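You operate a simulated robot arm through the tools that you are given. There is no shell and no other tool. Be economical: measure what you need, move in short steps, check, and stop when the job is done.

The job below is to be done with a simulated two-armed robot. You get a single attempt, and the scene is never put back.

JOB
Pick up the cream bottle with one hand, pass it to the other hand and put it on the left middle shelf of the steel stand. Take the milk tin on the steel counter left of the hob and put it away on the steel counter with the bottles. Take the large cup from the steel counter left of the hob and leave it on the glass shelf. Put the teal block on the green mat. Close the left glass lid. Put two of the steel cups from the steel counter by the glass door on the top of the low rack. Do these in any order. Set down upright: cream bottle, large cup.

Only the result counts: the job must be done as asked and must still hold three seconds after the hand-in. Knocking over, shifting, dropping, spilling or breaking anything else fails it. A push-on lid holds only when it is set on centred and level and pressed home; a screw cap is set on level and turned clockwise until tight.

ROBOT AND FRAMES
Two 7-joint arms with fingered hands on one trunk, on a base that drives. Base frame: it is fixed to the floor where the robot stands at the start and does not move with it; the origin is under the middle of the robot, x ahead of it, y to its left, z up. Lengths are in mm, angles in rad, forces in N, time in s.
The left shoulder is at the start at [52, 174, 1093], the right one opposite. With the tool pointing down near the work surface each hand reaches from about 300 to 740 mm from the robot's upright axis, wherever it stands, measured 20 degrees to its own side. Places, roughly: cream bottle (6x6x20 cm) [500, -200, 900]; glass shelf (18x50 cm) [1180, -1280, 1200]; green mat (29x23 cm) [3160, -2100, 840]; large cup (9x9x12 cm) [700, 2400, 900]; left glass lid [800, 1100, 900]; left middle shelf of the steel stand [-900, 2600, 600]; milk tin [750, 2500, 1000]; steel counter with the bottles [700, 0, 800]; steel cup (6x6x5 cm) [200, -3400, 800]; teal block (12x7x4 cm) [3100, -1200, 900]; top of the low rack [-1000, -2300, 800]. Payload 3.8 kg a hand.
The tool frame of a hand sits at the grasp point between the pads (the TCP): z along the fingers, y along the line on which they close. The tips reach 26 mm beyond it. The gripper opens to 132 mm. The gripper's body begins 73 mm behind the TCP. The gripper is a hand of 3 fingers: y runs from the thumb to the fingers, the wrist lies at [0, 0, -224] in the tool frame, and closing takes about 1.5 s.
Orientation is told as [roll, pitch, yaw] about the base's x, y, z axes, in that order, counted from this pose: with the fingers straight down and closing along the base's y, the tool's x points along the base's -x, its y along +y and its z along -z.

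CONTROLS
- The arms move only by the tool step_arm. It takes "left_increments", "right_increments" or both (then of equal length, played together; a hand with none holds still); each is a list of rows, each a list of 2 entries, a list of its own where there are three numbers: the shift along the tool's x, y, z in units of 250 mm (1.0 is 250 mm), then the turn, a rotation vector about the tool's x, y, z in units of 180 degrees (1.0 is 180 degrees). In form: [[[dx, dy, dz], [ax, ay, az]], ...]. A call has 1 to 12 rows; each row is the pose to reach, as a shift and turn from the pose commanded when the call began, along the tool's axes at that moment. "left_jaw" and "right_jaw" are, for a hand that has rows, the gripper command, from -1 (shut) to 1 (fully open), values between in proportion, set as the call begins (left out, the last holds). A call with a number of a shift or a turn outside -1 to 1 is refused whole. Rows are played at 5 a second. More than 50 mm and 0.15 rad between two rows, or a gripper value outside its range, and nothing of the call is played. Where a pose cannot be reached the arm comes as near as it can. A force on the tool above 40 N (or 10 N above the force at the start of the call, whichever is more), or a blocked arm, ends the call early, and 0.2 s more pass. The fingers move at their own pace (about 108 mm/s each) and stop on an object; they squeeze with about 26 N. The grip force told is the motor's: it shows also when the fingers shut on nothing. Time passes only in rows, and 0.2 s behind the last, so rows that repeat a pose let the fingers close. The reply holds the time, the measured pose of the TCP, the force on the tool along the base axes, the opening and the grip force, in the units named above and with some noise, with the torque about the TCP (base axes, N m) and any sound that the robot's microphone picked up.
- Cameras (640 x 400 px; columns grow to the right, rows downward): "scene" is now at [186.8, 2.7, 1009.5]; the picture's right is [0.03, -1.00, 0.00], its down [0.05, 0.00, -1.00] and it looks along [1.00, 0.03, 0.05] (base axes); focal length 214 px, centre (320, 200). "left" rides on the left gripper at [-61, 3, -92] in its tool frame; the picture's right is [-0.05, -1.00, 0.00], its down [0.83, -0.04, -0.55] and it looks along [0.55, -0.03, 0.83] (tool axes); focal length 230 px, centre (320, 200). "right" rides on the right gripper at [62, 3, -92] in its tool frame; the picture's right is [-0.05, 1.00, 0.00], its down [-0.83, -0.04, -0.55] and it looks along [-0.55, -0.03, 0.83] (tool axes); focal length 230 px, centre (320, 200). There is no depth. A picture from a camera that has moved, and an enlarged one, comes with that camera's place and axes in the base frame and with its lens.
- snapshot(camera): a new picture of that camera. It takes no simulated time.
- raise_lower(by): slides the trunk up (or, below 0, down) by that many mm; the arms and the scene camera ride with it, the base frame stays. It gives what a move gives, with no picture.
- drive_base(legs): drives the robot by 1 to 6 legs, each [ahead, left, turn to the left] in mm, mm and rad, along the robot's own axes; the way and the turn of a leg run together, so that a leg with both is an arc; at most 1500 mm and 3.142 rad a leg. The arms and the cameras ride along, it lands a little off, and it stops where it bumps. It gives what a move gives.
- move_fingers(finger1, finger2, thumb_bend, hand): sets how far each is bent, from 0 (flat) to 1 (curled in); at 0.3 the hand is open as for a grip, at 0.7 the pads meet at the TCP. One left out holds its place. A second passes; each finger stops where it meets its share of the squeeze, and holds until it gets a number again. A gripper value or a shape takes the hand back. It gives what a move gives, with no picture; readings hold the bend of each and the force on the fingers (four entries, about 0 where the hand has none), thumb and palm.
- set_grasp(shape, hand): the hand has 3 fingers and takes this shape, open, in about a second: jaw (thumb against the fingers, like two jaws); tri (thumb and two fingers); tip (a fingertip pinch); poke (one finger out to press); point (the index stretched); flat (the hand flat); cup (the hand cupped); fist (a fist). The gripper value then closes the fingers along that shape, each until it touches; the sizes above hold for jaw. It gives what a move gives, with no picture.
- aim_head(pan, tilt): turns the head with the scene camera to pan (to the left, within 1.047 rad either way) and tilt (down, from -0.506 to 1.204), counted from straight ahead of the robot. It gives what a move gives.
- close_up(camera, box): a new picture of the part [left, top, right, bottom] of that camera's present view, enlarged. It takes no simulated time.
- sign_off(): hands the job in; it is judged then, once.

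Go step by step. Nothing tells you exact positions but the pictures and the camera data: compare them with the known pose of the tool, close in by small moves and look again before you grip or let go. The budget is 207 turns and 190 pictures, counting those below and the enlarged ones. Unless the task says otherwise, let go and move clear before handing in.

The tools are called after "Call:" as name(argument=value, ...) on one line, values as JSON. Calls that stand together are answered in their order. step_arm: Moves the arms, as the interface text tells. Its arguments: {"type":"object","properties":{"left_increments":{"type":"array","items":{"type":"array"}},"left_jaw":{"type":"number"},"right_increments":{"type":"array","items":{"type":"array"}},"right_jaw":{"type":"number"}},"required":[]} The other tools are called the same way: raise_lower (by) slides the trunk up or down; set_grasp (shape, hand) gives the hand a shape; move_fingers (finger1, finger2, thumb_bend, hand) moves the fingers one by one; drive_base (legs) drives the base; aim_head (pan, tilt) turns the head that bears the scene camera; snapshot (camera) takes a picture; close_up (camera, box) takes an enlarged picture of a part of a camera's view; sign_off () hands the job in.

At the start:

```text
clock: 0.0
left_position: [440.1, 0.8, 1058.6]
left_orientation: [0.0, 0.0, 0.002]
left_ft_force: [-0.4, 0.3, -0.1]
left_torque: [-0.01, -0.03, 0.03]
left_opening: 131.9
left_finger_force: 0.1
left_shape: jaw
left_bend: [0.3, 0.3, 0.3]
left_finger forces: [0.0, 0.0, 0.0, 0.0, 0.1, 0.0]
right_position: [324.6, -411.4, 1153.3]
right_orientation: [0.001, -0.002, -0.001]
right_ft_force: [-0.1, 0.2, -0.2]
right_torque: [0.02, 0.01, 0.01]
right_opening: 132.0
right_finger_force: 0.0
right_shape: jaw
right_bend: [0.3, 0.3, 0.3]
right_finger forces: [0.1, 0.0, 0.1, 0.0, 0.0, 0.1]
trunk travel left (down, up): [-400.0, 82.0]
robot x, y, heading: [0.3, -0.1, -0.003]
head pan, tilt: [0.026, -0.047]
```

scene: 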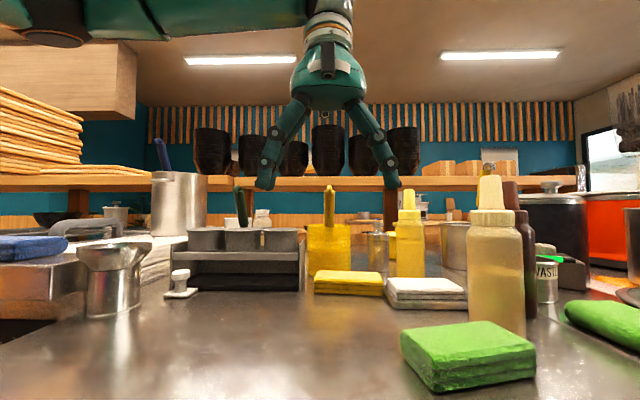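
right: 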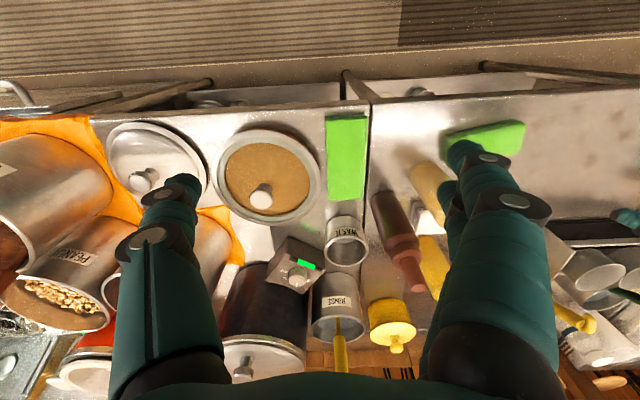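
left: 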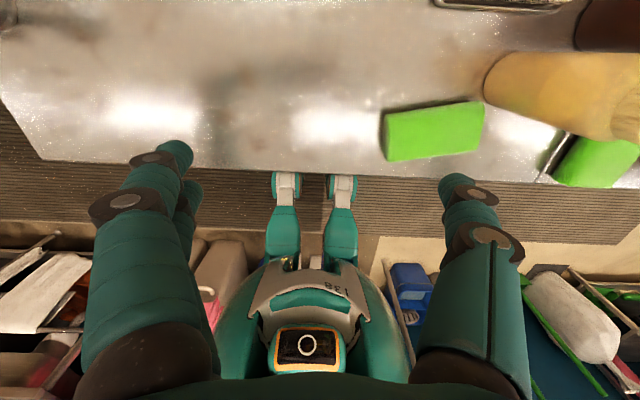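

The cream bottle stands ahead right, about [490,-235]. I'll tilt the head to see the counter and bottle properly.

Call:
aim_head(pan=-0.4, tilt=0.4)

Call:
snapshot(camera="scene")

```text
clock: 0.9
left_position: [439.9, -0.7, 1059.5]
left_orientation: [0.0, 0.002, 0.002]
left_ft_force: [-0.1, -0.2, 0.4]
left_torque: [-0.03, 0.0, -0.01]
left_opening: 131.8
left_finger_force: 0.1
left_shape: jaw
left_bend: [0.3, 0.3, 0.3]
left_finger forces: [0.0, 0.0, 0.0, 0.0, 0.0, 0.1]
right_position: [324.1, -411.1, 1154.5]
right_orientation: [0.0, -0.002, 0.001]
right_ft_force: [0.0, 1.2, 0.8]
right_torque: [0.0, 0.01, 0.02]
right_opening: 131.9
right_finger_force: 0.1
right_shape: jaw
right_bend: [0.3, 0.3, 0.3]
right_finger forces: [0.0, 0.0, 0.0, 0.1, 0.1, 0.0]
trunk travel left (down, up): [-400.0, 82.0]
robot x, y, heading: [1.8, -0.5, 0.001]
head pan, tilt: [-0.4, 0.4]
```

```text
186 pictures are left
camera scene: at [183.5, -35.7, 968.4], right [-0.39, -0.92, 0.0], down [-0.36, 0.15, -0.92], along [0.85, -0.36, -0.39], focal length 214 px, centre (320, 200)
```

scene: 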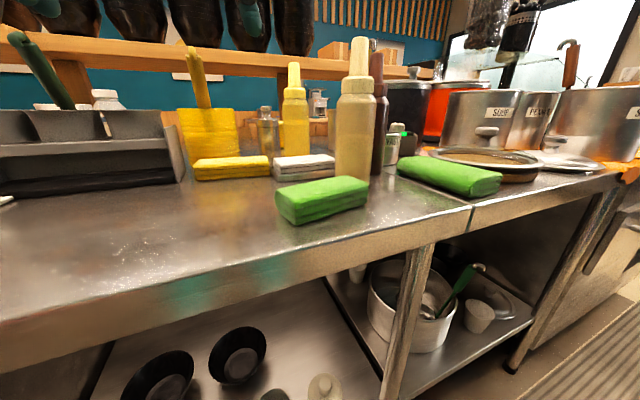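

The bottle sits near [470,-213], counter near z 860, with a brown bottle just behind it. I move the left hand aside and bring the right hand above the bottle.

Call:
step_arm(left_increments=[[[0, 0.12, 0], [0, 0, 0]], [[0, 0.24, 0], [0, 0, 0]], [[0, 0.36, 0], [0, 0, 0]], [[0, 0.48, 0], [0, 0, 0]], [[0, 0.6, 0], [0, 0, 0]], [[0, 0.7, 0], [0, 0, 0]]], right_increments=[[[-0.097, 0.132, 0], [0, 0, 0]], [[-0.194, 0.264, 0], [0, 0, 0]], [[-0.29, 0.396, 0], [0, 0, 0]], [[-0.387, 0.528, 0], [0, 0, 0]], [[-0.484, 0.66, 0], [0, 0, 0]], [[-0.584, 0.792, 0], [0, 0, 0]]])

Call:
snapshot(camera="right")

Call:
snapshot(camera="scene")

```text
clock: 2.3
left_position: [441.4, 174.9, 1058.0]
left_orientation: [-0.001, 0.001, 0.002]
left_ft_force: [0.0, 0.3, 0.1]
left_torque: [0.02, 0.07, 0.0]
left_opening: 131.6
left_finger_force: 0.0
left_shape: jaw
left_bend: [0.3, 0.3, 0.3]
left_finger forces: [0.0, 0.0, 0.0, 0.1, 0.0, 0.0]
right_position: [471.8, -221.6, 1154.1]
right_orientation: [-0.004, 0.003, -0.006]
right_ft_force: [-1.1, 1.7, 3.3]
right_torque: [-0.12, -0.04, 0.03]
right_opening: 131.8
right_finger_force: 0.1
right_shape: jaw
right_bend: [0.3, 0.3, 0.3]
right_finger forces: [0.1, 0.1, 0.1, 0.1, 0.0, 0.1]
right hand out of reach, approached as far as the arm can: row 6
trunk travel left (down, up): [-400.0, 82.0]
robot x, y, heading: [1.0, -1.9, -0.001]
head pan, tilt: [-0.4, 0.4]
```

```text
185 pictures are left
camera right: at [411.5, -217.5, 1246.3], right [0.06, 1.0, -0.01], down [0.83, -0.05, 0.55], along [0.55, -0.04, -0.83], focal length 230 px, centre (320, 200)
```

right: 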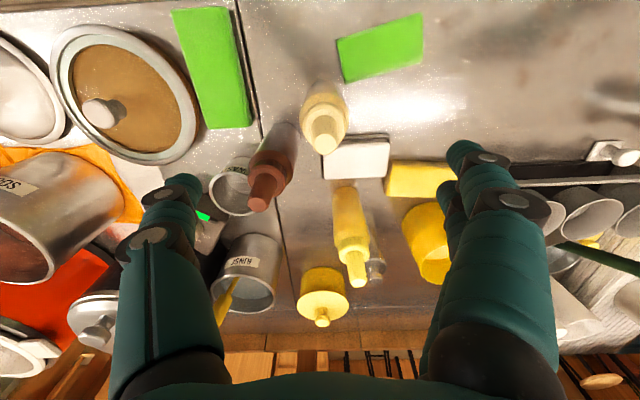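

```text
184 pictures are left
camera scene: at [185.5, -36.4, 967.7], right [-0.39, -0.92, 0.0], down [-0.36, 0.15, -0.92], along [0.85, -0.36, -0.39], focal length 214 px, centre (320, 200)
```

scene: 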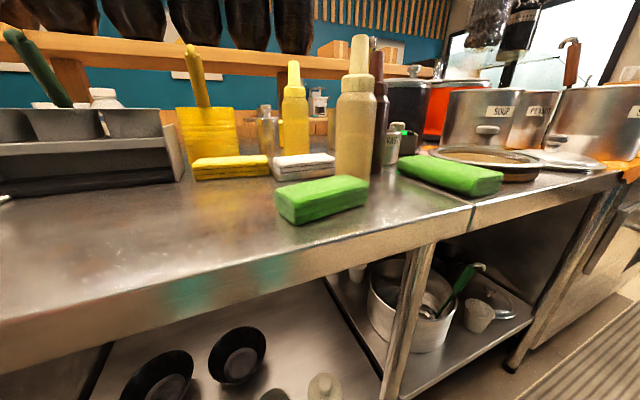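

Nozzle tip is at about [478,-217,1054], and the brown bottle at [518,-281]. I come down to just above the nozzle with a slight yaw away from the brown bottle and a narrower opening.

Call:
step_arm(right_increments=[[[0, 0, 0.11], [0, 0, 0.04]], [[-0.01, 0.01, 0.22], [0, 0, 0.08]], [[-0.02, 0.015, 0.22], [0, 0, 0.127]]], right_jaw=0.4)

Call:
snapshot(camera="right")

Call:
snapshot(camera="scene")

```text
clock: 3.1
left_position: [438.3, 175.9, 1059.8]
left_orientation: [0.0, -0.003, 0.001]
left_ft_force: [0.1, -0.1, 0.8]
left_torque: [-0.01, 0.03, -0.01]
left_opening: 132.0
left_finger_force: 0.0
left_shape: jaw
left_bend: [0.3, 0.3, 0.3]
left_finger forces: [0.0, 0.0, 0.1, 0.0, 0.1, 0.0]
right_position: [475.7, -217.1, 1101.1]
right_orientation: [0.002, 0.0, -0.406]
right_ft_force: [0.0, 0.8, 0.0]
right_torque: [0.01, 0.01, -0.03]
right_opening: 92.9
right_finger_force: 0.0
right_shape: jaw
right_bend: [0.67, 0.67, 0.64]
right_finger forces: [0.1, 0.0, 0.0, 0.0, 0.0, 0.1]
trunk travel left (down, up): [-400.0, 82.0]
robot x, y, heading: [-2.2, -2.2, 0.004]
head pan, tilt: [-0.4, 0.4]
```

```text
183 pictures are left
camera right: at [420.6, -188.9, 1192.4], right [0.44, 0.9, 0.0], down [0.75, -0.37, 0.56], along [0.5, -0.24, -0.83], focal length 230 px, centre (320, 200)
```

right: 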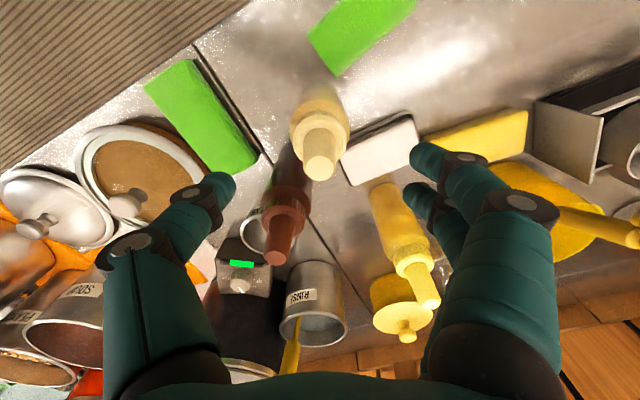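

```text
182 pictures are left
camera scene: at [183.4, -35.7, 968.4], right [-0.39, -0.92, 0.0], down [-0.36, 0.15, -0.92], along [0.85, -0.36, -0.39], focal length 214 px, centre (320, 200)
```

scene: 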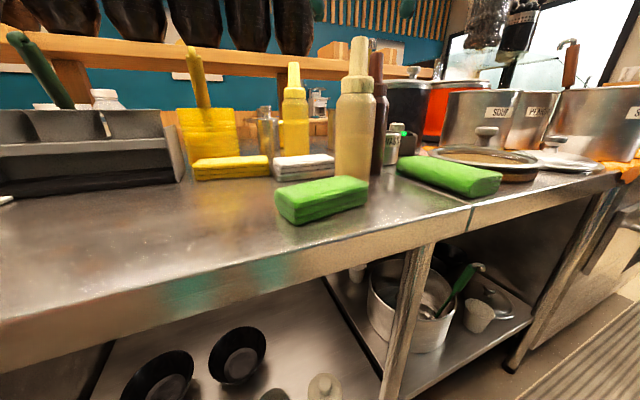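

The nozzle is centred between the fingers. I descend to the cap and close.

Call:
step_arm(right_increments=[[[-0.024, 0.006, 0.14], [0, 0, 0]], [[-0.024, 0.006, 0.28], [0, 0, 0]], [[-0.024, 0.006, 0.42], [0, 0, 0]], [[-0.024, 0.006, 0.42], [0, 0, 0]]])

Call:
snapshot(camera="right")

Call:
snapshot(camera="scene")

```text
clock: 4.1
left_position: [439.7, 175.1, 1060.2]
left_orientation: [0.001, -0.001, 0.002]
left_ft_force: [0.0, 0.4, 0.2]
left_torque: [-0.01, -0.03, 0.0]
left_opening: 131.9
left_finger_force: 0.0
left_shape: jaw
left_bend: [0.3, 0.3, 0.3]
left_finger forces: [0.1, 0.1, 0.1, 0.1, 0.0, 0.0]
right_position: [479.0, -217.1, 995.4]
right_orientation: [0.003, -0.002, -0.402]
right_ft_force: [0.1, -0.7, -0.2]
right_torque: [-0.01, 0.01, -0.01]
right_opening: 92.6
right_finger_force: 0.0
right_shape: jaw
right_bend: [0.67, 0.67, 0.64]
right_finger forces: [0.1, 0.1, 0.1, 0.0, 0.0, 0.1]
trunk travel left (down, up): [-400.0, 82.0]
robot x, y, heading: [-0.2, 1.0, -0.005]
head pan, tilt: [-0.4, 0.4]
```

```text
181 pictures are left
camera right: at [424.6, -190.0, 1087.2], right [0.44, 0.9, 0.0], down [0.75, -0.37, 0.56], along [0.5, -0.24, -0.83], focal length 230 px, centre (320, 200)
```

right: 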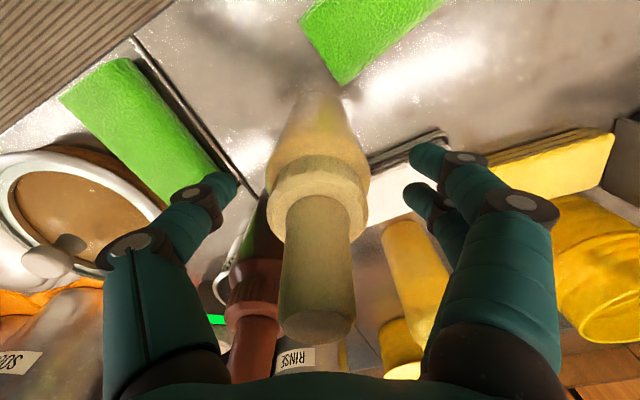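

```text
180 pictures are left
camera scene: at [183.3, -35.7, 968.4], right [-0.39, -0.92, 0.0], down [-0.36, 0.15, -0.92], along [0.85, -0.36, -0.39], focal length 214 px, centre (320, 200)
```

scene: 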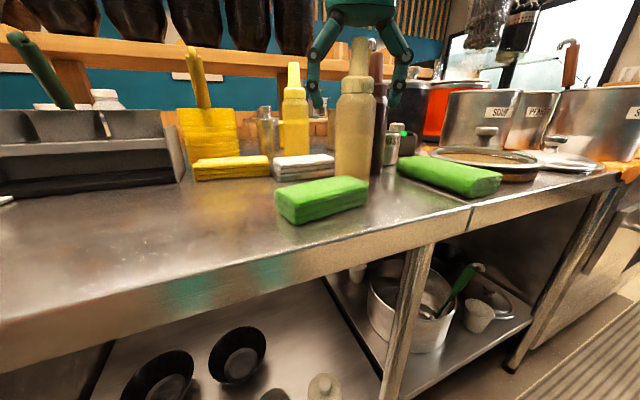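

The cap lies right at the grasp point. I close the right hand.

Call:
step_arm(right_increments=[[[0, 0, 0], [0, 0, 0]], [[0, 0, 0], [0, 0, 0]], [[0, 0, 0], [0, 0, 0]], [[0, 0, 0], [0, 0, 0]], [[0, 0, 0], [0, 0, 0]], [[0, 0, 0], [0, 0, 0]], [[0, 0, 0], [0, 0, 0]]], right_jaw=-1)

Call:
snapshot(camera="right")

```text
clock: 5.7
left_position: [439.2, 174.0, 1060.7]
left_orientation: [-0.001, 0.0, 0.003]
left_ft_force: [0.8, -0.6, -0.5]
left_torque: [0.0, 0.0, 0.05]
left_opening: 131.8
left_finger_force: 0.1
left_shape: jaw
left_bend: [0.3, 0.3, 0.3]
left_finger forces: [0.0, 0.1, 0.1, 0.0, 0.0, 0.0]
right_position: [479.4, -217.3, 994.7]
right_orientation: [0.003, 0.0, -0.401]
right_ft_force: [0.1, -0.5, 0.5]
right_torque: [-0.02, 0.0, 0.01]
right_opening: 49.2
right_finger_force: 26.0
right_shape: jaw
right_bend: [0.73, 0.73, 0.7]
right_finger forces: [11.5, 12.2, 0.1, 0.0, 23.6, 0.0]
trunk travel left (down, up): [-400.0, 82.0]
robot x, y, heading: [1.1, 1.0, -0.002]
head pan, tilt: [-0.4, 0.4]
```

```text
179 pictures are left
camera right: at [425.0, -190.2, 1087.3], right [0.44, 0.9, 0.0], down [0.75, -0.37, 0.56], along [0.5, -0.24, -0.83], focal length 230 px, centre (320, 200)
```

right: 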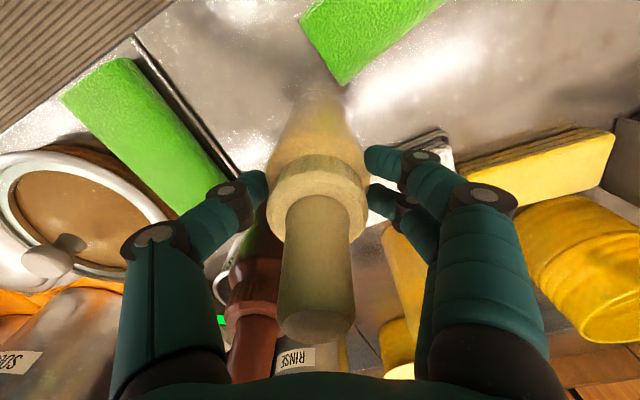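

The cap is held at 49 mm. I lift it 110 mm and back away from the counter a little for the handover.

Call:
step_arm(right_increments=[[[0, 0, -0.1], [0, 0, 0]], [[0, 0, -0.22], [0, 0, 0]], [[0, 0, -0.34], [0, 0, 0]], [[0, 0, -0.44], [0, 0, 0]]])

Call:
drive_base(legs=[[-180, 0, 0]])

Call:
aim_head(pan=-0.2, tilt=0.2)

Call:
snapshot(camera="scene")

```text
clock: 6.7
left_position: [439.0, 176.3, 1060.4]
left_orientation: [-0.001, 0.0, 0.001]
left_ft_force: [0.5, -0.2, -0.7]
left_torque: [-0.01, -0.01, 0.0]
left_opening: 131.8
left_finger_force: 0.0
left_shape: jaw
left_bend: [0.3, 0.3, 0.3]
left_finger forces: [0.0, 0.0, 0.0, 0.0, 0.1, 0.0]
right_position: [480.7, -217.1, 1104.6]
right_orientation: [0.002, -0.001, -0.4]
right_ft_force: [-0.6, 0.7, -3.0]
right_torque: [0.01, 0.01, -0.01]
right_opening: 48.9
right_finger_force: 25.6
right_shape: jaw
right_bend: [0.73, 0.73, 0.7]
right_finger forces: [11.6, 12.3, 0.1, 0.0, 23.6, 0.0]
trunk travel left (down, up): [-400.0, 82.0]
robot x, y, heading: [-0.3, 0.5, -0.001]
head pan, tilt: [-0.4, 0.4]
```

```text
clock: 8.2
left_position: [264.0, 174.5, 1059.4]
left_orientation: [0.0, 0.0, 0.001]
left_ft_force: [-0.4, -0.4, 0.2]
left_torque: [0.0, -0.04, 0.02]
left_opening: 132.0
left_finger_force: 0.1
left_shape: jaw
left_bend: [0.3, 0.3, 0.3]
left_finger forces: [0.1, 0.1, 0.1, 0.1, 0.0, 0.0]
right_position: [305.3, -218.3, 1103.8]
right_orientation: [0.002, -0.001, -0.401]
right_ft_force: [-1.0, -0.4, -3.3]
right_torque: [0.03, -0.01, 0.05]
right_opening: 49.2
right_finger_force: 26.2
right_shape: jaw
right_bend: [0.73, 0.73, 0.7]
right_finger forces: [11.4, 12.2, 0.0, 0.0, 23.6, 0.1]
trunk travel left (down, up): [-400.0, 82.0]
robot x, y, heading: [-178.6, -0.7, -0.004]
head pan, tilt: [-0.4, 0.4]
```

```text
clock: 8.9
left_position: [263.4, 174.7, 1059.1]
left_orientation: [0.0, 0.0, 0.001]
left_ft_force: [-0.2, 0.0, -0.5]
left_torque: [0.01, 0.01, 0.0]
left_opening: 131.8
left_finger_force: 0.0
left_shape: jaw
left_bend: [0.3, 0.3, 0.3]
left_finger forces: [0.1, 0.0, 0.0, 0.0, 0.1, 0.0]
right_position: [305.4, -216.8, 1104.8]
right_orientation: [0.0, 0.0, -0.401]
right_ft_force: [0.2, -0.4, -2.0]
right_torque: [-0.04, 0.0, -0.03]
right_opening: 49.1
right_finger_force: 26.6
right_shape: jaw
right_bend: [0.73, 0.73, 0.7]
right_finger forces: [11.5, 12.3, 0.0, 0.0, 23.4, 0.0]
trunk travel left (down, up): [-400.0, 82.0]
robot x, y, heading: [-173.3, -0.7, 0.001]
head pan, tilt: [-0.201, 0.201]
```

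```text
178 pictures are left
camera scene: at [13.9, -18.5, 986.8], right [-0.2, -0.98, 0.0], down [-0.2, 0.04, -0.98], along [0.96, -0.2, -0.2], focal length 214 px, centre (320, 200)
```

scene: 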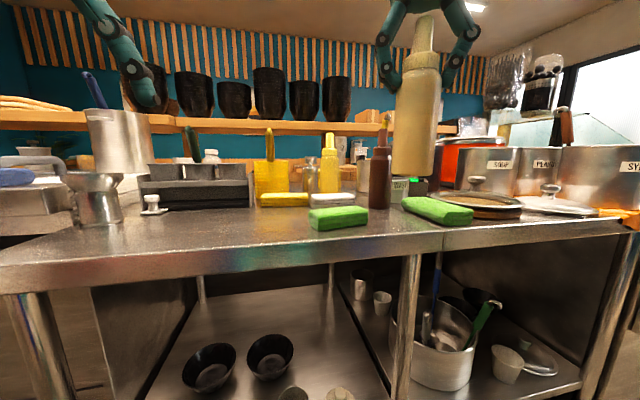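

The bottle hangs free. Now I bring the left hand to a horizontal pose and shift the bottle a little toward the middle.

Call:
step_arm(left_increments=[[[-0.073, 0.02, 0.01], [0, -0.0455, 0]], [[-0.145, 0.04, 0.02], [0, -0.091, 0]], [[-0.218, 0.06, 0.03], [0, -0.1365, 0]], [[-0.29, 0.08, 0.04], [0, -0.182, 0]], [[-0.364, 0.1, 0.05], [0, -0.2275, 0]], [[-0.436, 0.12, 0.06], [0, -0.273, 0]], [[-0.51, 0.14, 0.07], [0, -0.3185, 0]], [[-0.58, 0.16, 0.08], [0, -0.364, 0]], [[-0.655, 0.18, 0.09], [0, -0.4095, 0]], [[-0.727, 0.2, 0.1], [0, -0.455, 0]], [[-0.8, 0.22, 0.12], [0, -0.5, 0]]], right_increments=[[[0.01, 0.025, 0.016], [0, 0, 0]], [[0.02, 0.05, 0.032], [0, 0, 0]], [[0.03, 0.075, 0.048], [0, 0, 0]], [[0.04, 0.1, 0.064], [0, 0, 0]], [[0.05, 0.125, 0.08], [0, 0, 0]], [[0.06, 0.15, 0.096], [0, 0, 0]], [[0.07, 0.175, 0.112], [0, 0, 0]], [[0.08, 0.2, 0.128], [0, 0, 0]], [[0.09, 0.225, 0.144], [0, 0, 0]], [[0.104, 0.247, 0.16], [0, 0, 0]], [[0.104, 0.247, 0.16], [0, 0, 0]]])

Call:
snapshot(camera="scene")

Call:
snapshot(camera="left")

```text
clock: 11.3
left_position: [421.9, 243.4, 1040.5]
left_orientation: [-0.118, -1.32, 0.087]
left_ft_force: [0.1, 0.4, -0.9]
left_torque: [0.01, 0.0, 0.0]
left_opening: 132.1
left_finger_force: 0.1
left_shape: jaw
left_bend: [0.3, 0.3, 0.3]
left_finger forces: [0.0, 0.0, 0.1, 0.0, 0.1, 0.0]
left hand out of reach, approached as far as the arm can: row 10, 11
right_position: [286.5, -180.1, 1061.9]
right_orientation: [0.004, 0.0, -0.403]
right_ft_force: [0.2, -0.1, -3.3]
right_torque: [0.01, 0.0, 0.02]
right_opening: 48.9
right_finger_force: 26.3
right_shape: jaw
right_bend: [0.74, 0.73, 0.7]
right_finger forces: [12.2, 13.3, 0.1, 0.0, 24.2, 0.0]
right hand out of reach, approached as far as the arm can: row 3, 4, 5, 6, 7, 8, 9, 10, 11
trunk travel left (down, up): [-400.0, 82.0]
robot x, y, heading: [-176.4, -0.9, 0.002]
head pan, tilt: [-0.201, 0.201]
```

```text
177 pictures are left
camera scene: at [14.2, -18.8, 986.8], right [-0.2, -0.98, 0.0], down [-0.2, 0.04, -0.98], along [0.96, -0.2, -0.2], focal length 214 px, centre (320, 200)
```

scene: 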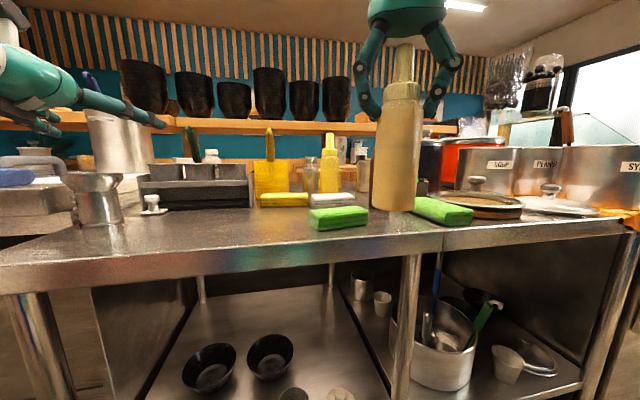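

```text
176 pictures are left
camera left: at [348.2, 251.6, 1122.8], right [-0.02, -1.0, 0.08], down [-0.74, -0.04, -0.67], along [0.67, -0.07, -0.74], focal length 230 px, centre (320, 200)
```

left: 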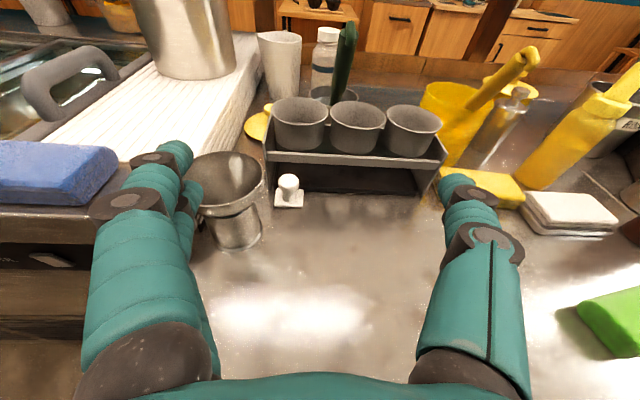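

The right hand can't come further inward, so the left goes across to it. I turn the left hand to point right (−y), level with the lower body of the bottle.

Call:
step_arm(left_increments=[[[0.042, -0.089, -0.036], [0.0443, -0.005, 0.0062]], [[0.084, -0.177, -0.073], [0.0885, -0.0101, 0.0124]], [[0.126, -0.266, -0.109], [0.1328, -0.0152, 0.0186]], [[0.168, -0.355, -0.145], [0.177, -0.0202, 0.0248]], [[0.21, -0.444, -0.182], [0.2213, -0.0253, 0.031]], [[0.251, -0.532, -0.218], [0.2655, -0.0303, 0.0373]], [[0.293, -0.621, -0.255], [0.3098, -0.0354, 0.0435]], [[0.335, -0.71, -0.291], [0.354, -0.0404, 0.0497]], [[0.377, -0.799, -0.327], [0.3983, -0.0455, 0.0559]], [[0.419, -0.887, -0.364], [0.4425, -0.0505, 0.0621]], [[0.461, -0.976, -0.4], [0.4868, -0.0556, 0.0683]], [[0.461, -0.976, -0.4], [0.4868, -0.0556, 0.0683]]])

Call:
snapshot(camera="scene")

Call:
snapshot(camera="left")

```text
clock: 13.9
left_position: [292.4, 1.8, 960.8]
left_orientation: [-1.766, -1.57, 0.194]
left_ft_force: [-0.3, 1.0, -0.2]
left_torque: [-0.03, -0.04, 0.03]
left_opening: 132.0
left_finger_force: 0.1
left_shape: jaw
left_bend: [0.3, 0.3, 0.3]
left_finger forces: [0.0, 0.0, 0.1, 0.0, 0.0, 0.1]
right_position: [286.1, -178.3, 1060.8]
right_orientation: [0.005, -0.002, -0.405]
right_ft_force: [0.3, 0.0, -2.5]
right_torque: [0.02, 0.02, 0.04]
right_opening: 49.2
right_finger_force: 25.8
right_shape: jaw
right_bend: [0.74, 0.73, 0.7]
right_finger forces: [12.2, 13.3, 0.0, 0.1, 23.8, 0.0]
trunk travel left (down, up): [-400.0, 82.0]
robot x, y, heading: [-176.4, -2.7, -0.003]
head pan, tilt: [-0.201, 0.201]
```

```text
175 pictures are left
camera scene: at [13.6, -18.2, 986.9], right [-0.2, -0.98, 0.0], down [-0.2, 0.04, -0.98], along [0.96, -0.2, -0.2], focal length 214 px, centre (320, 200)
```

scene: 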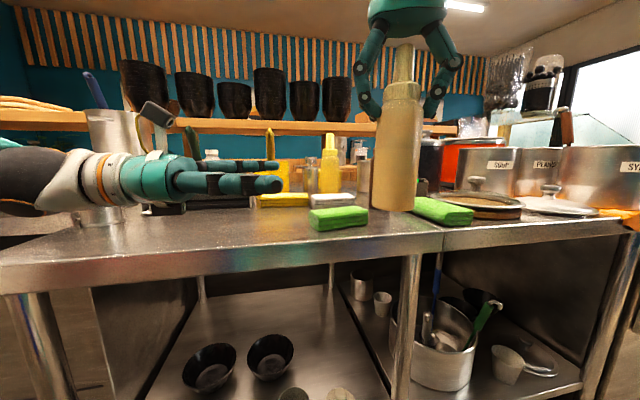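

```text
174 pictures are left
camera left: at [295.1, 92.4, 1022.3], right [-1.0, 0.0, 0.05], down [-0.04, 0.56, -0.83], along [-0.03, -0.83, -0.55], focal length 230 px, centre (320, 200)
```

left: 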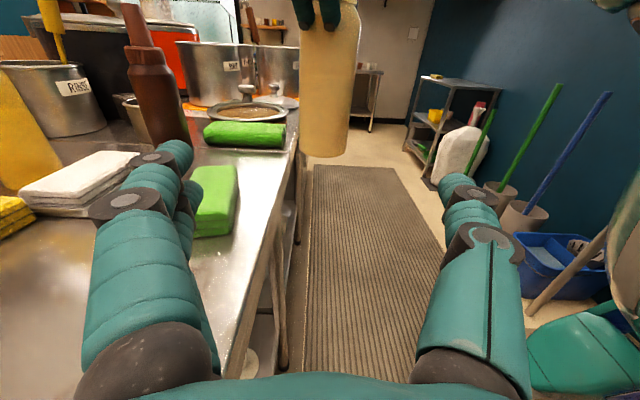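

The bottle is centred ahead of the left hand. I slide in until the bottle is between the pads.

Call:
step_arm(left_increments=[[[0, -0.02, 0.15], [0, 0, 0]], [[0, -0.036, 0.3], [0, 0, 0]], [[0, -0.036, 0.44], [0, 0, 0]], [[0, -0.036, 0.58], [0, 0, 0]], [[0, -0.036, 0.7], [0, 0, 0]], [[0, -0.036, 0.7], [0, 0, 0]]])

Call:
snapshot(camera="scene")

Call:
snapshot(camera="left")

```text
clock: 15.3
left_position: [284.0, -172.3, 961.4]
left_orientation: [-2.123, -1.57, 0.555]
left_ft_force: [0.9, -0.1, 0.1]
left_torque: [0.0, 0.03, 0.03]
left_opening: 132.0
left_finger_force: 0.1
left_shape: jaw
left_bend: [0.3, 0.3, 0.3]
left_finger forces: [0.0, 0.0, 0.0, 0.1, 0.0, 0.0]
right_position: [285.3, -179.5, 1059.8]
right_orientation: [0.005, -0.001, -0.405]
right_ft_force: [0.1, 0.0, -2.3]
right_torque: [0.02, 0.01, 0.0]
right_opening: 49.1
right_finger_force: 25.7
right_shape: jaw
right_bend: [0.74, 0.73, 0.7]
right_finger forces: [12.2, 13.3, 0.0, 0.0, 23.8, 0.0]
trunk travel left (down, up): [-400.0, 82.0]
robot x, y, heading: [-176.9, 3.0, -0.002]
head pan, tilt: [-0.201, 0.201]
```

```text
173 pictures are left
camera scene: at [13.8, -18.1, 986.9], right [-0.2, -0.98, 0.0], down [-0.2, 0.04, -0.98], along [0.96, -0.2, -0.2], focal length 214 px, centre (320, 200)
```

scene: 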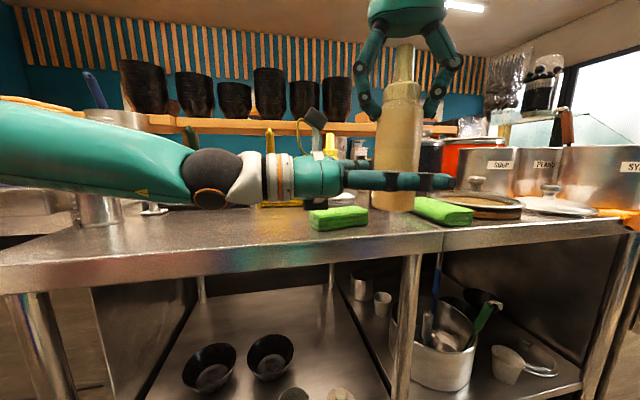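

```text
172 pictures are left
camera left: at [286.2, -81.7, 1021.9], right [-1.0, 0.0, 0.05], down [-0.04, 0.55, -0.83], along [-0.03, -0.83, -0.55], focal length 230 px, centre (320, 200)
```

left: 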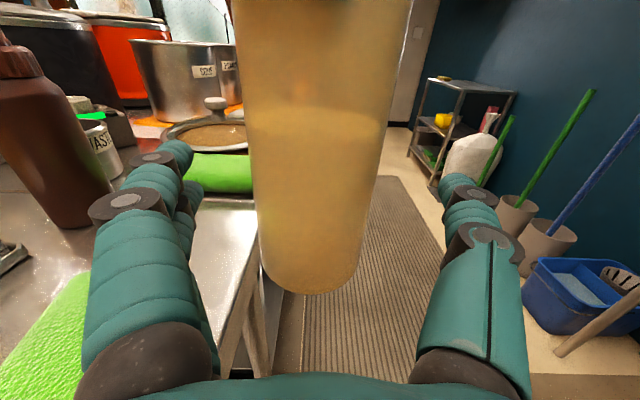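

The bottle is well between the left pads. I close the left hand.

Call:
step_arm(left_increments=[[[0, 0, 0], [0, 0, 0]], [[0, 0, 0], [0, 0, 0]], [[0, 0, 0], [0, 0, 0]], [[0, 0, 0], [0, 0, 0]], [[0, 0, 0], [0, 0, 0]], [[0, 0, 0], [0, 0, 0]], [[0, 0, 0], [0, 0, 0]], [[0, 0, 0], [0, 0, 0]]], left_jaw=-1)

Call:
snapshot(camera="left")

```text
clock: 17.1
left_position: [283.9, -173.6, 961.1]
left_orientation: [-1.637, -1.57, 0.066]
left_ft_force: [0.7, -1.3, 0.2]
left_torque: [0.04, 0.08, 0.09]
left_opening: 46.9
left_finger_force: 26.2
left_shape: jaw
left_bend: [0.73, 0.73, 0.7]
left_finger forces: [12.0, 11.9, 0.0, 0.0, 22.6, 0.0]
right_position: [285.4, -180.6, 1061.3]
right_orientation: [0.005, -0.003, -0.405]
right_ft_force: [-1.9, 1.4, -1.3]
right_torque: [0.1, 0.05, -0.07]
right_opening: 49.0
right_finger_force: 25.5
right_shape: jaw
right_bend: [0.74, 0.73, 0.7]
right_finger forces: [12.7, 13.1, 0.1, 0.0, 22.5, 0.0]
trunk travel left (down, up): [-400.0, 82.0]
robot x, y, heading: [-175.7, 0.6, -0.002]
head pan, tilt: [-0.201, 0.201]
```

```text
171 pictures are left
camera left: at [286.1, -81.9, 1021.8], right [-1.0, 0.0, 0.05], down [-0.04, 0.56, -0.83], along [-0.03, -0.83, -0.55], focal length 230 px, centre (320, 200)
```

left: 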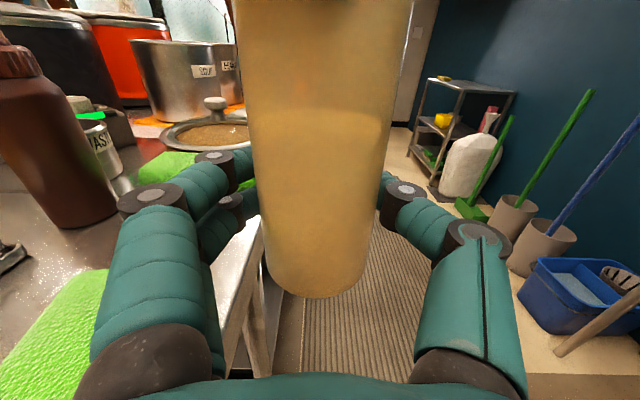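

Both hands hold it. I open the right hand and lift it straight off.

Call:
step_arm(right_increments=[[[0, 0, 0], [0, 0, 0]], [[0, 0, 0], [0, 0, 0]], [[0, 0, 0], [0, 0, 0]], [[0, 0, 0], [0, 0, 0]], [[0, 0, -0.1], [0, 0, 0]], [[0, 0, -0.25], [0, 0, 0]], [[0.05, -0.1, -0.4], [0, 0, 0]], [[0.1, -0.25, -0.4], [0, 0, 0]]], right_jaw=0.6)

Call:
snapshot(camera="scene")

```text
clock: 18.9
left_position: [281.3, -175.2, 961.6]
left_orientation: [-0.543, -1.569, -1.026]
left_ft_force: [0.5, -0.2, 0.7]
left_torque: [0.03, 0.05, 0.0]
left_opening: 47.1
left_finger_force: 25.8
left_shape: jaw
left_bend: [0.74, 0.73, 0.71]
left_finger forces: [11.9, 12.5, 0.0, 0.1, 22.9, 0.1]
right_position: [237.9, -229.3, 1158.7]
right_orientation: [0.003, 0.0, -0.402]
right_ft_force: [0.1, 0.1, -0.4]
right_torque: [0.02, 0.0, 0.01]
right_opening: 105.3
right_finger_force: 0.0
right_shape: jaw
right_bend: [0.59, 0.59, 0.56]
right_finger forces: [0.1, 0.0, 0.1, 0.0, 0.0, 0.0]
right hand out of reach, approached as far as the arm can: row 5, 6
trunk travel left (down, up): [-400.0, 82.0]
robot x, y, heading: [-174.0, -0.4, -0.004]
head pan, tilt: [-0.201, 0.201]
```

```text
170 pictures are left
camera scene: at [13.5, -19.7, 986.9], right [-0.2, -0.98, 0.0], down [-0.2, 0.04, -0.98], along [0.96, -0.2, -0.2], focal length 214 px, centre (320, 200)
```

scene: 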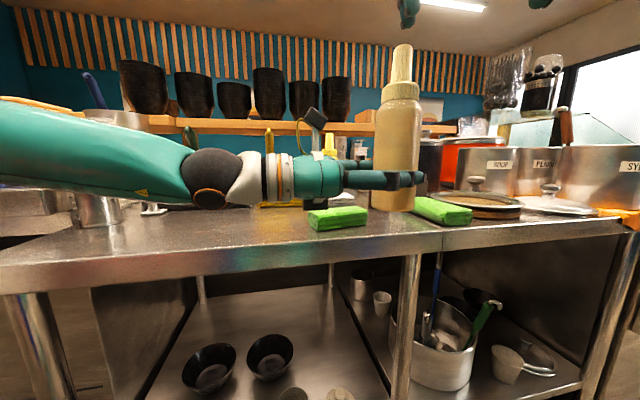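

Handover done; the left hand holds the bottle alone. I back off and turn left to face +y, then look ahead.

Call:
drive_base(legs=[[-130, 0, 0], [0, 0, 1.57]])

Call:
aim_head(pan=0.35, tilt=0.25)

Call:
snapshot(camera="scene")

```text
clock: 24.0
left_position: [-129.7, 457.6, 960.1]
left_orientation: [-1.725, -1.57, 1.722]
left_ft_force: [-0.3, -0.1, -0.4]
left_torque: [-0.02, 0.01, 0.04]
left_opening: 46.8
left_finger_force: 26.2
left_shape: jaw
left_bend: [0.74, 0.73, 0.71]
left_finger forces: [11.6, 12.3, 0.0, 0.1, 22.3, 0.0]
right_position: [-75.3, 413.6, 1158.9]
right_orientation: [0.002, 0.0, 1.164]
right_ft_force: [0.6, 0.2, 0.3]
right_torque: [0.01, 0.0, -0.03]
right_opening: 105.6
right_finger_force: 0.1
right_shape: jaw
right_bend: [0.59, 0.59, 0.56]
right_finger forces: [0.1, 0.1, 0.0, 0.0, 0.0, 0.0]
trunk travel left (down, up): [-400.0, 82.0]
robot x, y, heading: [-303.7, 3.9, 1.57]
head pan, tilt: [-0.201, 0.201]
```

```text
clock: 25.0
left_position: [-130.2, 458.3, 960.9]
left_orientation: [-1.55, -1.568, 1.551]
left_ft_force: [-0.3, 0.3, 0.2]
left_torque: [0.01, -0.01, 0.01]
left_opening: 47.0
left_finger_force: 26.0
left_shape: jaw
left_bend: [0.74, 0.73, 0.71]
left_finger forces: [11.5, 12.2, 0.1, 0.1, 22.3, 0.0]
right_position: [-77.6, 414.2, 1159.5]
right_orientation: [0.002, 0.0, 1.164]
right_ft_force: [0.9, 0.5, -0.1]
right_torque: [-0.02, 0.0, 0.01]
right_opening: 105.5
right_finger_force: 0.0
right_shape: jaw
right_bend: [0.59, 0.59, 0.56]
right_finger forces: [0.0, 0.0, 0.1, 0.1, 0.0, 0.0]
trunk travel left (down, up): [-400.0, 82.0]
robot x, y, heading: [-300.1, -0.7, 1.565]
head pan, tilt: [0.351, 0.25]
```

```text
169 pictures are left
camera scene: at [-337.0, 187.1, 982.3], right [0.94, 0.34, 0.0], down [0.08, -0.23, -0.97], along [-0.33, 0.91, -0.25], focal length 214 px, centre (320, 200)
```

scene: 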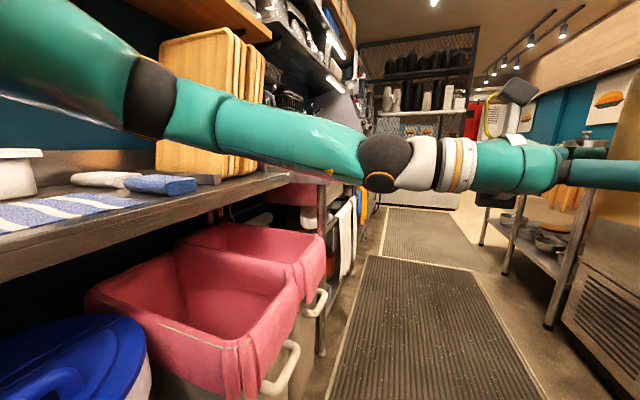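

The left arm blocks my view. I swing the left hand outward so it points forward, keeping the bottle upright.

Call:
step_arm(left_increments=[[[0, 0.057, -0.13], [-0.0417, 0, 0]], [[0, 0.113, -0.26], [-0.0833, 0, 0]], [[0, 0.17, -0.39], [-0.125, 0, 0]], [[0, 0.227, -0.52], [-0.1667, 0, 0]], [[0, 0.283, -0.65], [-0.2083, 0, 0]], [[0, 0.34, -0.78], [-0.25, 0, 0]]])

Call:
snapshot(camera="scene")

```text
clock: 26.4
left_position: [-315.5, 546.4, 960.3]
left_orientation: [-0.62, -1.566, 1.402]
left_ft_force: [-0.1, -0.5, -2.5]
left_torque: [-0.01, -0.02, 0.01]
left_opening: 47.0
left_finger_force: 25.8
left_shape: jaw
left_bend: [0.74, 0.73, 0.71]
left_finger forces: [12.8, 12.5, 0.1, 0.0, 23.4, 0.0]
right_position: [-67.5, 417.7, 1152.9]
right_orientation: [0.007, 0.007, 1.166]
right_ft_force: [0.9, 0.4, -0.4]
right_torque: [0.01, -0.02, 0.02]
right_opening: 105.5
right_finger_force: 0.2
right_shape: jaw
right_bend: [0.59, 0.59, 0.56]
right_finger forces: [0.0, 0.1, 0.0, 0.0, 0.0, 0.1]
trunk travel left (down, up): [-400.0, 82.0]
robot x, y, heading: [-306.8, 1.5, 1.566]
head pan, tilt: [0.351, 0.25]
```

```text
168 pictures are left
camera scene: at [-329.5, 188.5, 980.4], right [0.94, 0.34, -0.01], down [0.08, -0.23, -0.97], along [-0.33, 0.91, -0.25], focal length 214 px, centre (320, 200)
```

scene: 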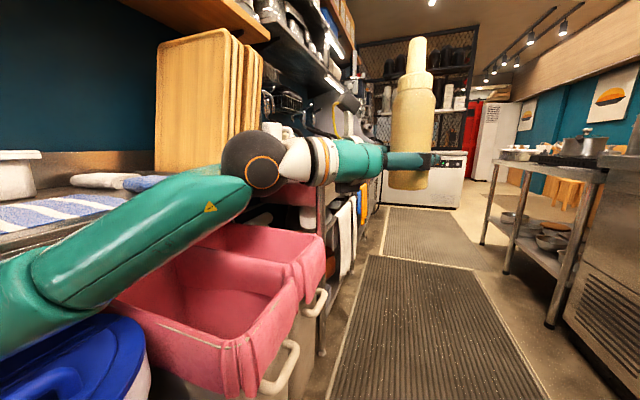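

That works well. I continue the swing to point nearly straight ahead.

Call:
step_arm(left_increments=[[[0, 0.1, -0.034], [-0.045, 0, 0]], [[0, 0.2, -0.068], [-0.09, 0, 0]], [[0, 0.3, -0.1], [-0.135, 0, 0]], [[0, 0.4, -0.136], [-0.18, 0, 0]], [[0, 0.51, -0.17], [-0.22, 0, 0]]])

Call:
aim_head(pan=0.3, tilt=0.1)

Call:
snapshot(camera="scene")

```text
clock: 27.8
left_position: [-501.4, 612.1, 945.9]
left_orientation: [1.743, -1.452, -0.264]
left_ft_force: [0.5, -0.7, -2.8]
left_torque: [0.0, 0.03, 0.04]
left_opening: 46.4
left_finger_force: 25.9
left_shape: jaw
left_bend: [0.74, 0.73, 0.71]
left_finger forces: [12.5, 12.8, 0.0, 0.0, 23.8, 0.0]
left hand out of reach, approached as far as the arm can: row 4, 5
right_position: [-75.1, 413.3, 1159.8]
right_orientation: [0.002, -0.001, 1.164]
right_ft_force: [0.0, -0.7, -0.1]
right_torque: [-0.02, 0.04, -0.01]
right_opening: 105.4
right_finger_force: 0.1
right_shape: jaw
right_bend: [0.59, 0.59, 0.56]
right_finger forces: [0.0, 0.1, 0.0, 0.0, 0.0, 0.1]
trunk travel left (down, up): [-400.0, 82.0]
robot x, y, heading: [-307.2, 1.4, 1.566]
head pan, tilt: [0.351, 0.25]
stopped in row 5 (left hand): the arm was blocked; the commanded pose is now the measured one
```

```text
clock: 28.5
left_position: [-499.6, 613.1, 947.7]
left_orientation: [1.757, -1.453, -0.277]
left_ft_force: [0.3, 0.2, -1.8]
left_torque: [-0.02, 0.03, 0.01]
left_opening: 46.3
left_finger_force: 26.0
left_shape: jaw
left_bend: [0.74, 0.73, 0.71]
left_finger forces: [12.5, 12.8, 0.0, 0.0, 23.6, 0.0]
right_position: [-76.1, 414.1, 1159.9]
right_orientation: [0.001, 0.0, 1.165]
right_ft_force: [1.3, 0.3, -0.8]
right_torque: [0.01, -0.01, 0.02]
right_opening: 105.4
right_finger_force: 0.0
right_shape: jaw
right_bend: [0.59, 0.59, 0.56]
right_finger forces: [0.0, 0.0, 0.1, 0.1, 0.0, 0.0]
trunk travel left (down, up): [-400.0, 82.0]
robot x, y, heading: [-306.0, 0.6, 1.569]
head pan, tilt: [0.3, 0.099]
```

```text
167 pictures are left
camera scene: at [-332.5, 187.4, 996.2], right [0.96, 0.29, 0.0], down [0.03, -0.1, -0.99], along [-0.29, 0.95, -0.1], focal length 214 px, centre (320, 200)
```

scene: 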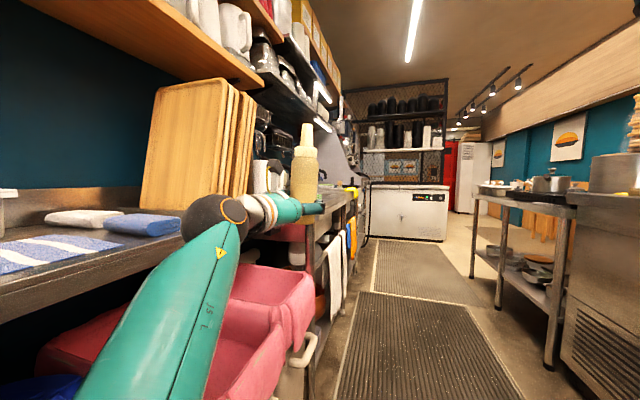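

The arm seems hemmed in on the left (elbow near the back counter). I shift the robot right and drive forward to look for the steel stand.

Call:
drive_base(legs=[[0, -200, 0], [900, 0, 0]])

Call:
aim_head(pan=0.6, tilt=0.3)

Call:
snapshot(camera="scene")

```text
clock: 35.2
left_position: [-299.6, 1510.2, 947.1]
left_orientation: [1.751, -1.454, -0.268]
left_ft_force: [0.8, 0.4, -2.7]
left_torque: [-0.02, 0.01, 0.0]
left_opening: 46.7
left_finger_force: 25.9
left_shape: jaw
left_bend: [0.74, 0.73, 0.71]
left_finger forces: [12.3, 12.5, 0.1, 0.0, 23.4, 0.1]
right_position: [124.8, 1313.3, 1159.4]
right_orientation: [0.001, 0.0, 1.165]
right_ft_force: [0.2, 0.4, -0.1]
right_torque: [-0.02, -0.01, 0.03]
right_opening: 105.2
right_finger_force: 0.1
right_shape: jaw
right_bend: [0.59, 0.59, 0.56]
right_finger forces: [0.0, 0.1, 0.0, 0.0, 0.0, 0.0]
trunk travel left (down, up): [-400.0, 82.0]
robot x, y, heading: [-103.8, 896.2, 1.571]
head pan, tilt: [0.3, 0.099]
```

```text
clock: 36.0
left_position: [-301.3, 1509.1, 946.4]
left_orientation: [1.752, -1.453, -0.268]
left_ft_force: [0.4, 0.5, -3.2]
left_torque: [-0.01, 0.0, -0.01]
left_opening: 46.6
left_finger_force: 26.4
left_shape: jaw
left_bend: [0.74, 0.73, 0.71]
left_finger forces: [12.4, 12.6, 0.0, 0.0, 23.4, 0.1]
right_position: [125.2, 1312.4, 1158.7]
right_orientation: [0.001, 0.0, 1.166]
right_ft_force: [0.5, 0.0, -0.4]
right_torque: [0.0, 0.03, 0.0]
right_opening: 105.1
right_finger_force: 0.1
right_shape: jaw
right_bend: [0.59, 0.59, 0.56]
right_finger forces: [0.0, 0.1, 0.1, 0.0, 0.0, 0.0]
trunk travel left (down, up): [-400.0, 82.0]
robot x, y, heading: [-103.7, 897.3, 1.566]
head pan, tilt: [0.6, 0.3]
```

```text
166 pictures are left
camera scene: at [-156.2, 1073.6, 977.6], right [0.83, 0.56, 0.0], down [0.17, -0.24, -0.96], along [-0.54, 0.79, -0.3], focal length 214 px, centre (320, 200)
```

scene: 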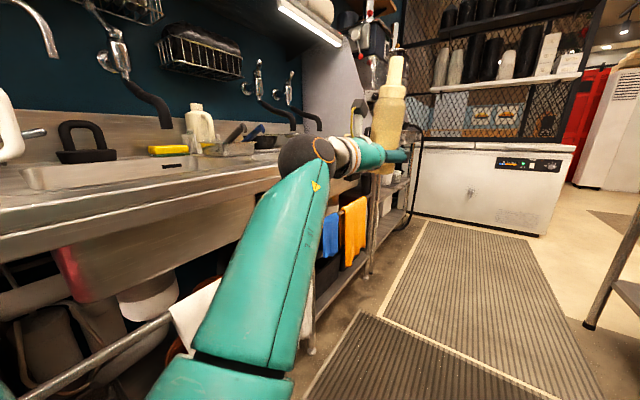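

The stand is further on, past the sink partition. I drive on and turn partway left to view it.

Call:
drive_base(legs=[[1000, -120, 0], [0, 0, 0.6]])

Call:
aim_head(pan=0.0, tilt=0.35)

Call:
snapshot(camera="scene")

Call:
snapshot(camera="left")

```text
clock: 42.8
left_position: [-491.4, 2277.9, 947.7]
left_orientation: [1.754, -1.452, 0.33]
left_ft_force: [-0.5, 0.7, -3.6]
left_torque: [0.03, -0.01, 0.0]
left_opening: 46.4
left_finger_force: 26.5
left_shape: jaw
left_bend: [0.74, 0.73, 0.71]
left_finger forces: [11.9, 12.4, 0.1, 0.1, 22.8, 0.1]
right_position: [-28.9, 2354.3, 1158.7]
right_orientation: [0.003, 0.0, 1.768]
right_ft_force: [-1.2, 0.4, 0.1]
right_torque: [0.01, -0.02, 0.0]
right_opening: 105.5
right_finger_force: 0.1
right_shape: jaw
right_bend: [0.59, 0.59, 0.56]
right_finger forces: [0.0, 0.1, 0.1, 0.0, 0.0, 0.0]
trunk travel left (down, up): [-400.0, 82.0]
robot x, y, heading: [18.4, 1886.1, 2.169]
head pan, tilt: [0.6, 0.3]
```

```text
clock: 43.8
left_position: [-490.6, 2278.1, 948.2]
left_orientation: [1.754, -1.451, 0.332]
left_ft_force: [-0.2, -0.3, -2.2]
left_torque: [0.01, 0.02, 0.01]
left_opening: 46.1
left_finger_force: 25.7
left_shape: jaw
left_bend: [0.74, 0.73, 0.71]
left_finger forces: [12.0, 12.4, 0.0, 0.0, 22.7, 0.1]
right_position: [-28.6, 2355.8, 1159.8]
right_orientation: [0.002, 0.0, 1.766]
right_ft_force: [0.9, -0.2, -0.3]
right_torque: [0.0, 0.02, 0.03]
right_opening: 105.3
right_finger_force: 0.1
right_shape: jaw
right_bend: [0.59, 0.59, 0.56]
right_finger forces: [0.0, 0.0, 0.0, 0.0, 0.0, 0.0]
trunk travel left (down, up): [-400.0, 82.0]
robot x, y, heading: [16.8, 1884.3, 2.168]
head pan, tilt: [0.0, 0.351]
```

```text
165 pictures are left
camera scene: at [-91.4, 2043.3, 972.9], right [0.83, 0.56, 0.0], down [0.19, -0.28, -0.94], along [-0.53, 0.78, -0.34], focal length 214 px, centre (320, 200)
```

scene: 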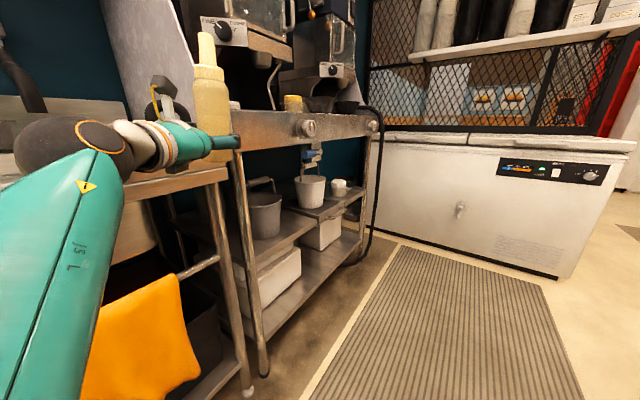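

```text
164 pictures are left
camera left: at [-442.2, 2197.8, 1005.8], right [0.87, 0.49, -0.07], down [0.22, -0.49, -0.84], along [-0.44, 0.72, -0.54], focal length 230 px, centre (320, 200)
```

left: 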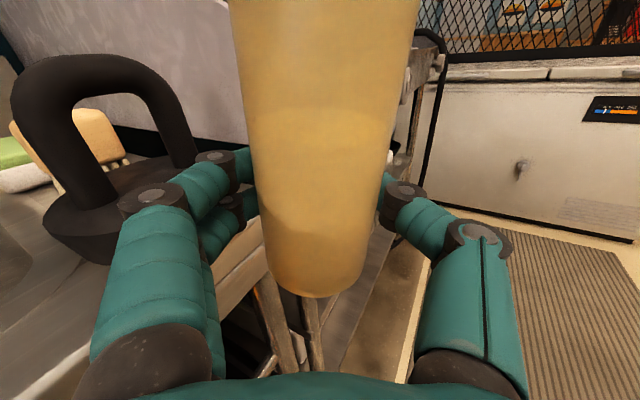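

The steel stand runs about y 2400–3390 with its front near x −625; the bucket stands on a middle shelf. I drive in front of it and face it.

Call:
drive_base(legs=[[669, -555, 0], [0, 0, 0.97]])

Call:
snapshot(camera="scene")

```text
clock: 51.0
left_position: [-526.0, 2718.4, 944.1]
left_orientation: [1.644, -1.461, 1.112]
left_ft_force: [5.4, 9.8, -5.6]
left_torque: [0.21, -0.03, 0.34]
left_opening: 45.6
left_finger_force: 25.7
left_shape: jaw
left_bend: [0.74, 0.73, 0.71]
left_finger forces: [11.6, 26.2, 0.1, 0.0, 25.5, 0.0]
right_position: [-231.8, 3063.0, 1161.1]
right_orientation: [0.003, -0.003, 2.484]
right_ft_force: [0.0, -0.6, 0.2]
right_torque: [-0.01, -0.05, -0.01]
right_opening: 105.3
right_finger_force: 0.0
right_shape: jaw
right_bend: [0.59, 0.59, 0.56]
right_finger forces: [0.0, 0.0, 0.0, 0.0, 0.0, 0.0]
trunk travel left (down, up): [-400.0, 82.0]
robot x, y, heading: [113.6, 2737.9, 2.89]
head pan, tilt: [0.0, 0.351]
stopped in leg 2: the force on the tool passed its limit at 60 N (the readings are from after the stop); the commanded pose is now the measured one
```

```text
163 pictures are left
camera scene: at [-72.9, 2787.8, 973.0], right [0.25, 0.97, 0.0], down [0.33, -0.09, -0.94], along [-0.91, 0.24, -0.34], focal length 214 px, centre (320, 200)
```

scene: 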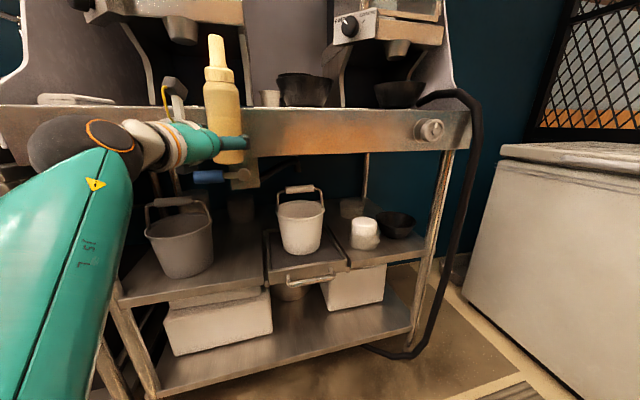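

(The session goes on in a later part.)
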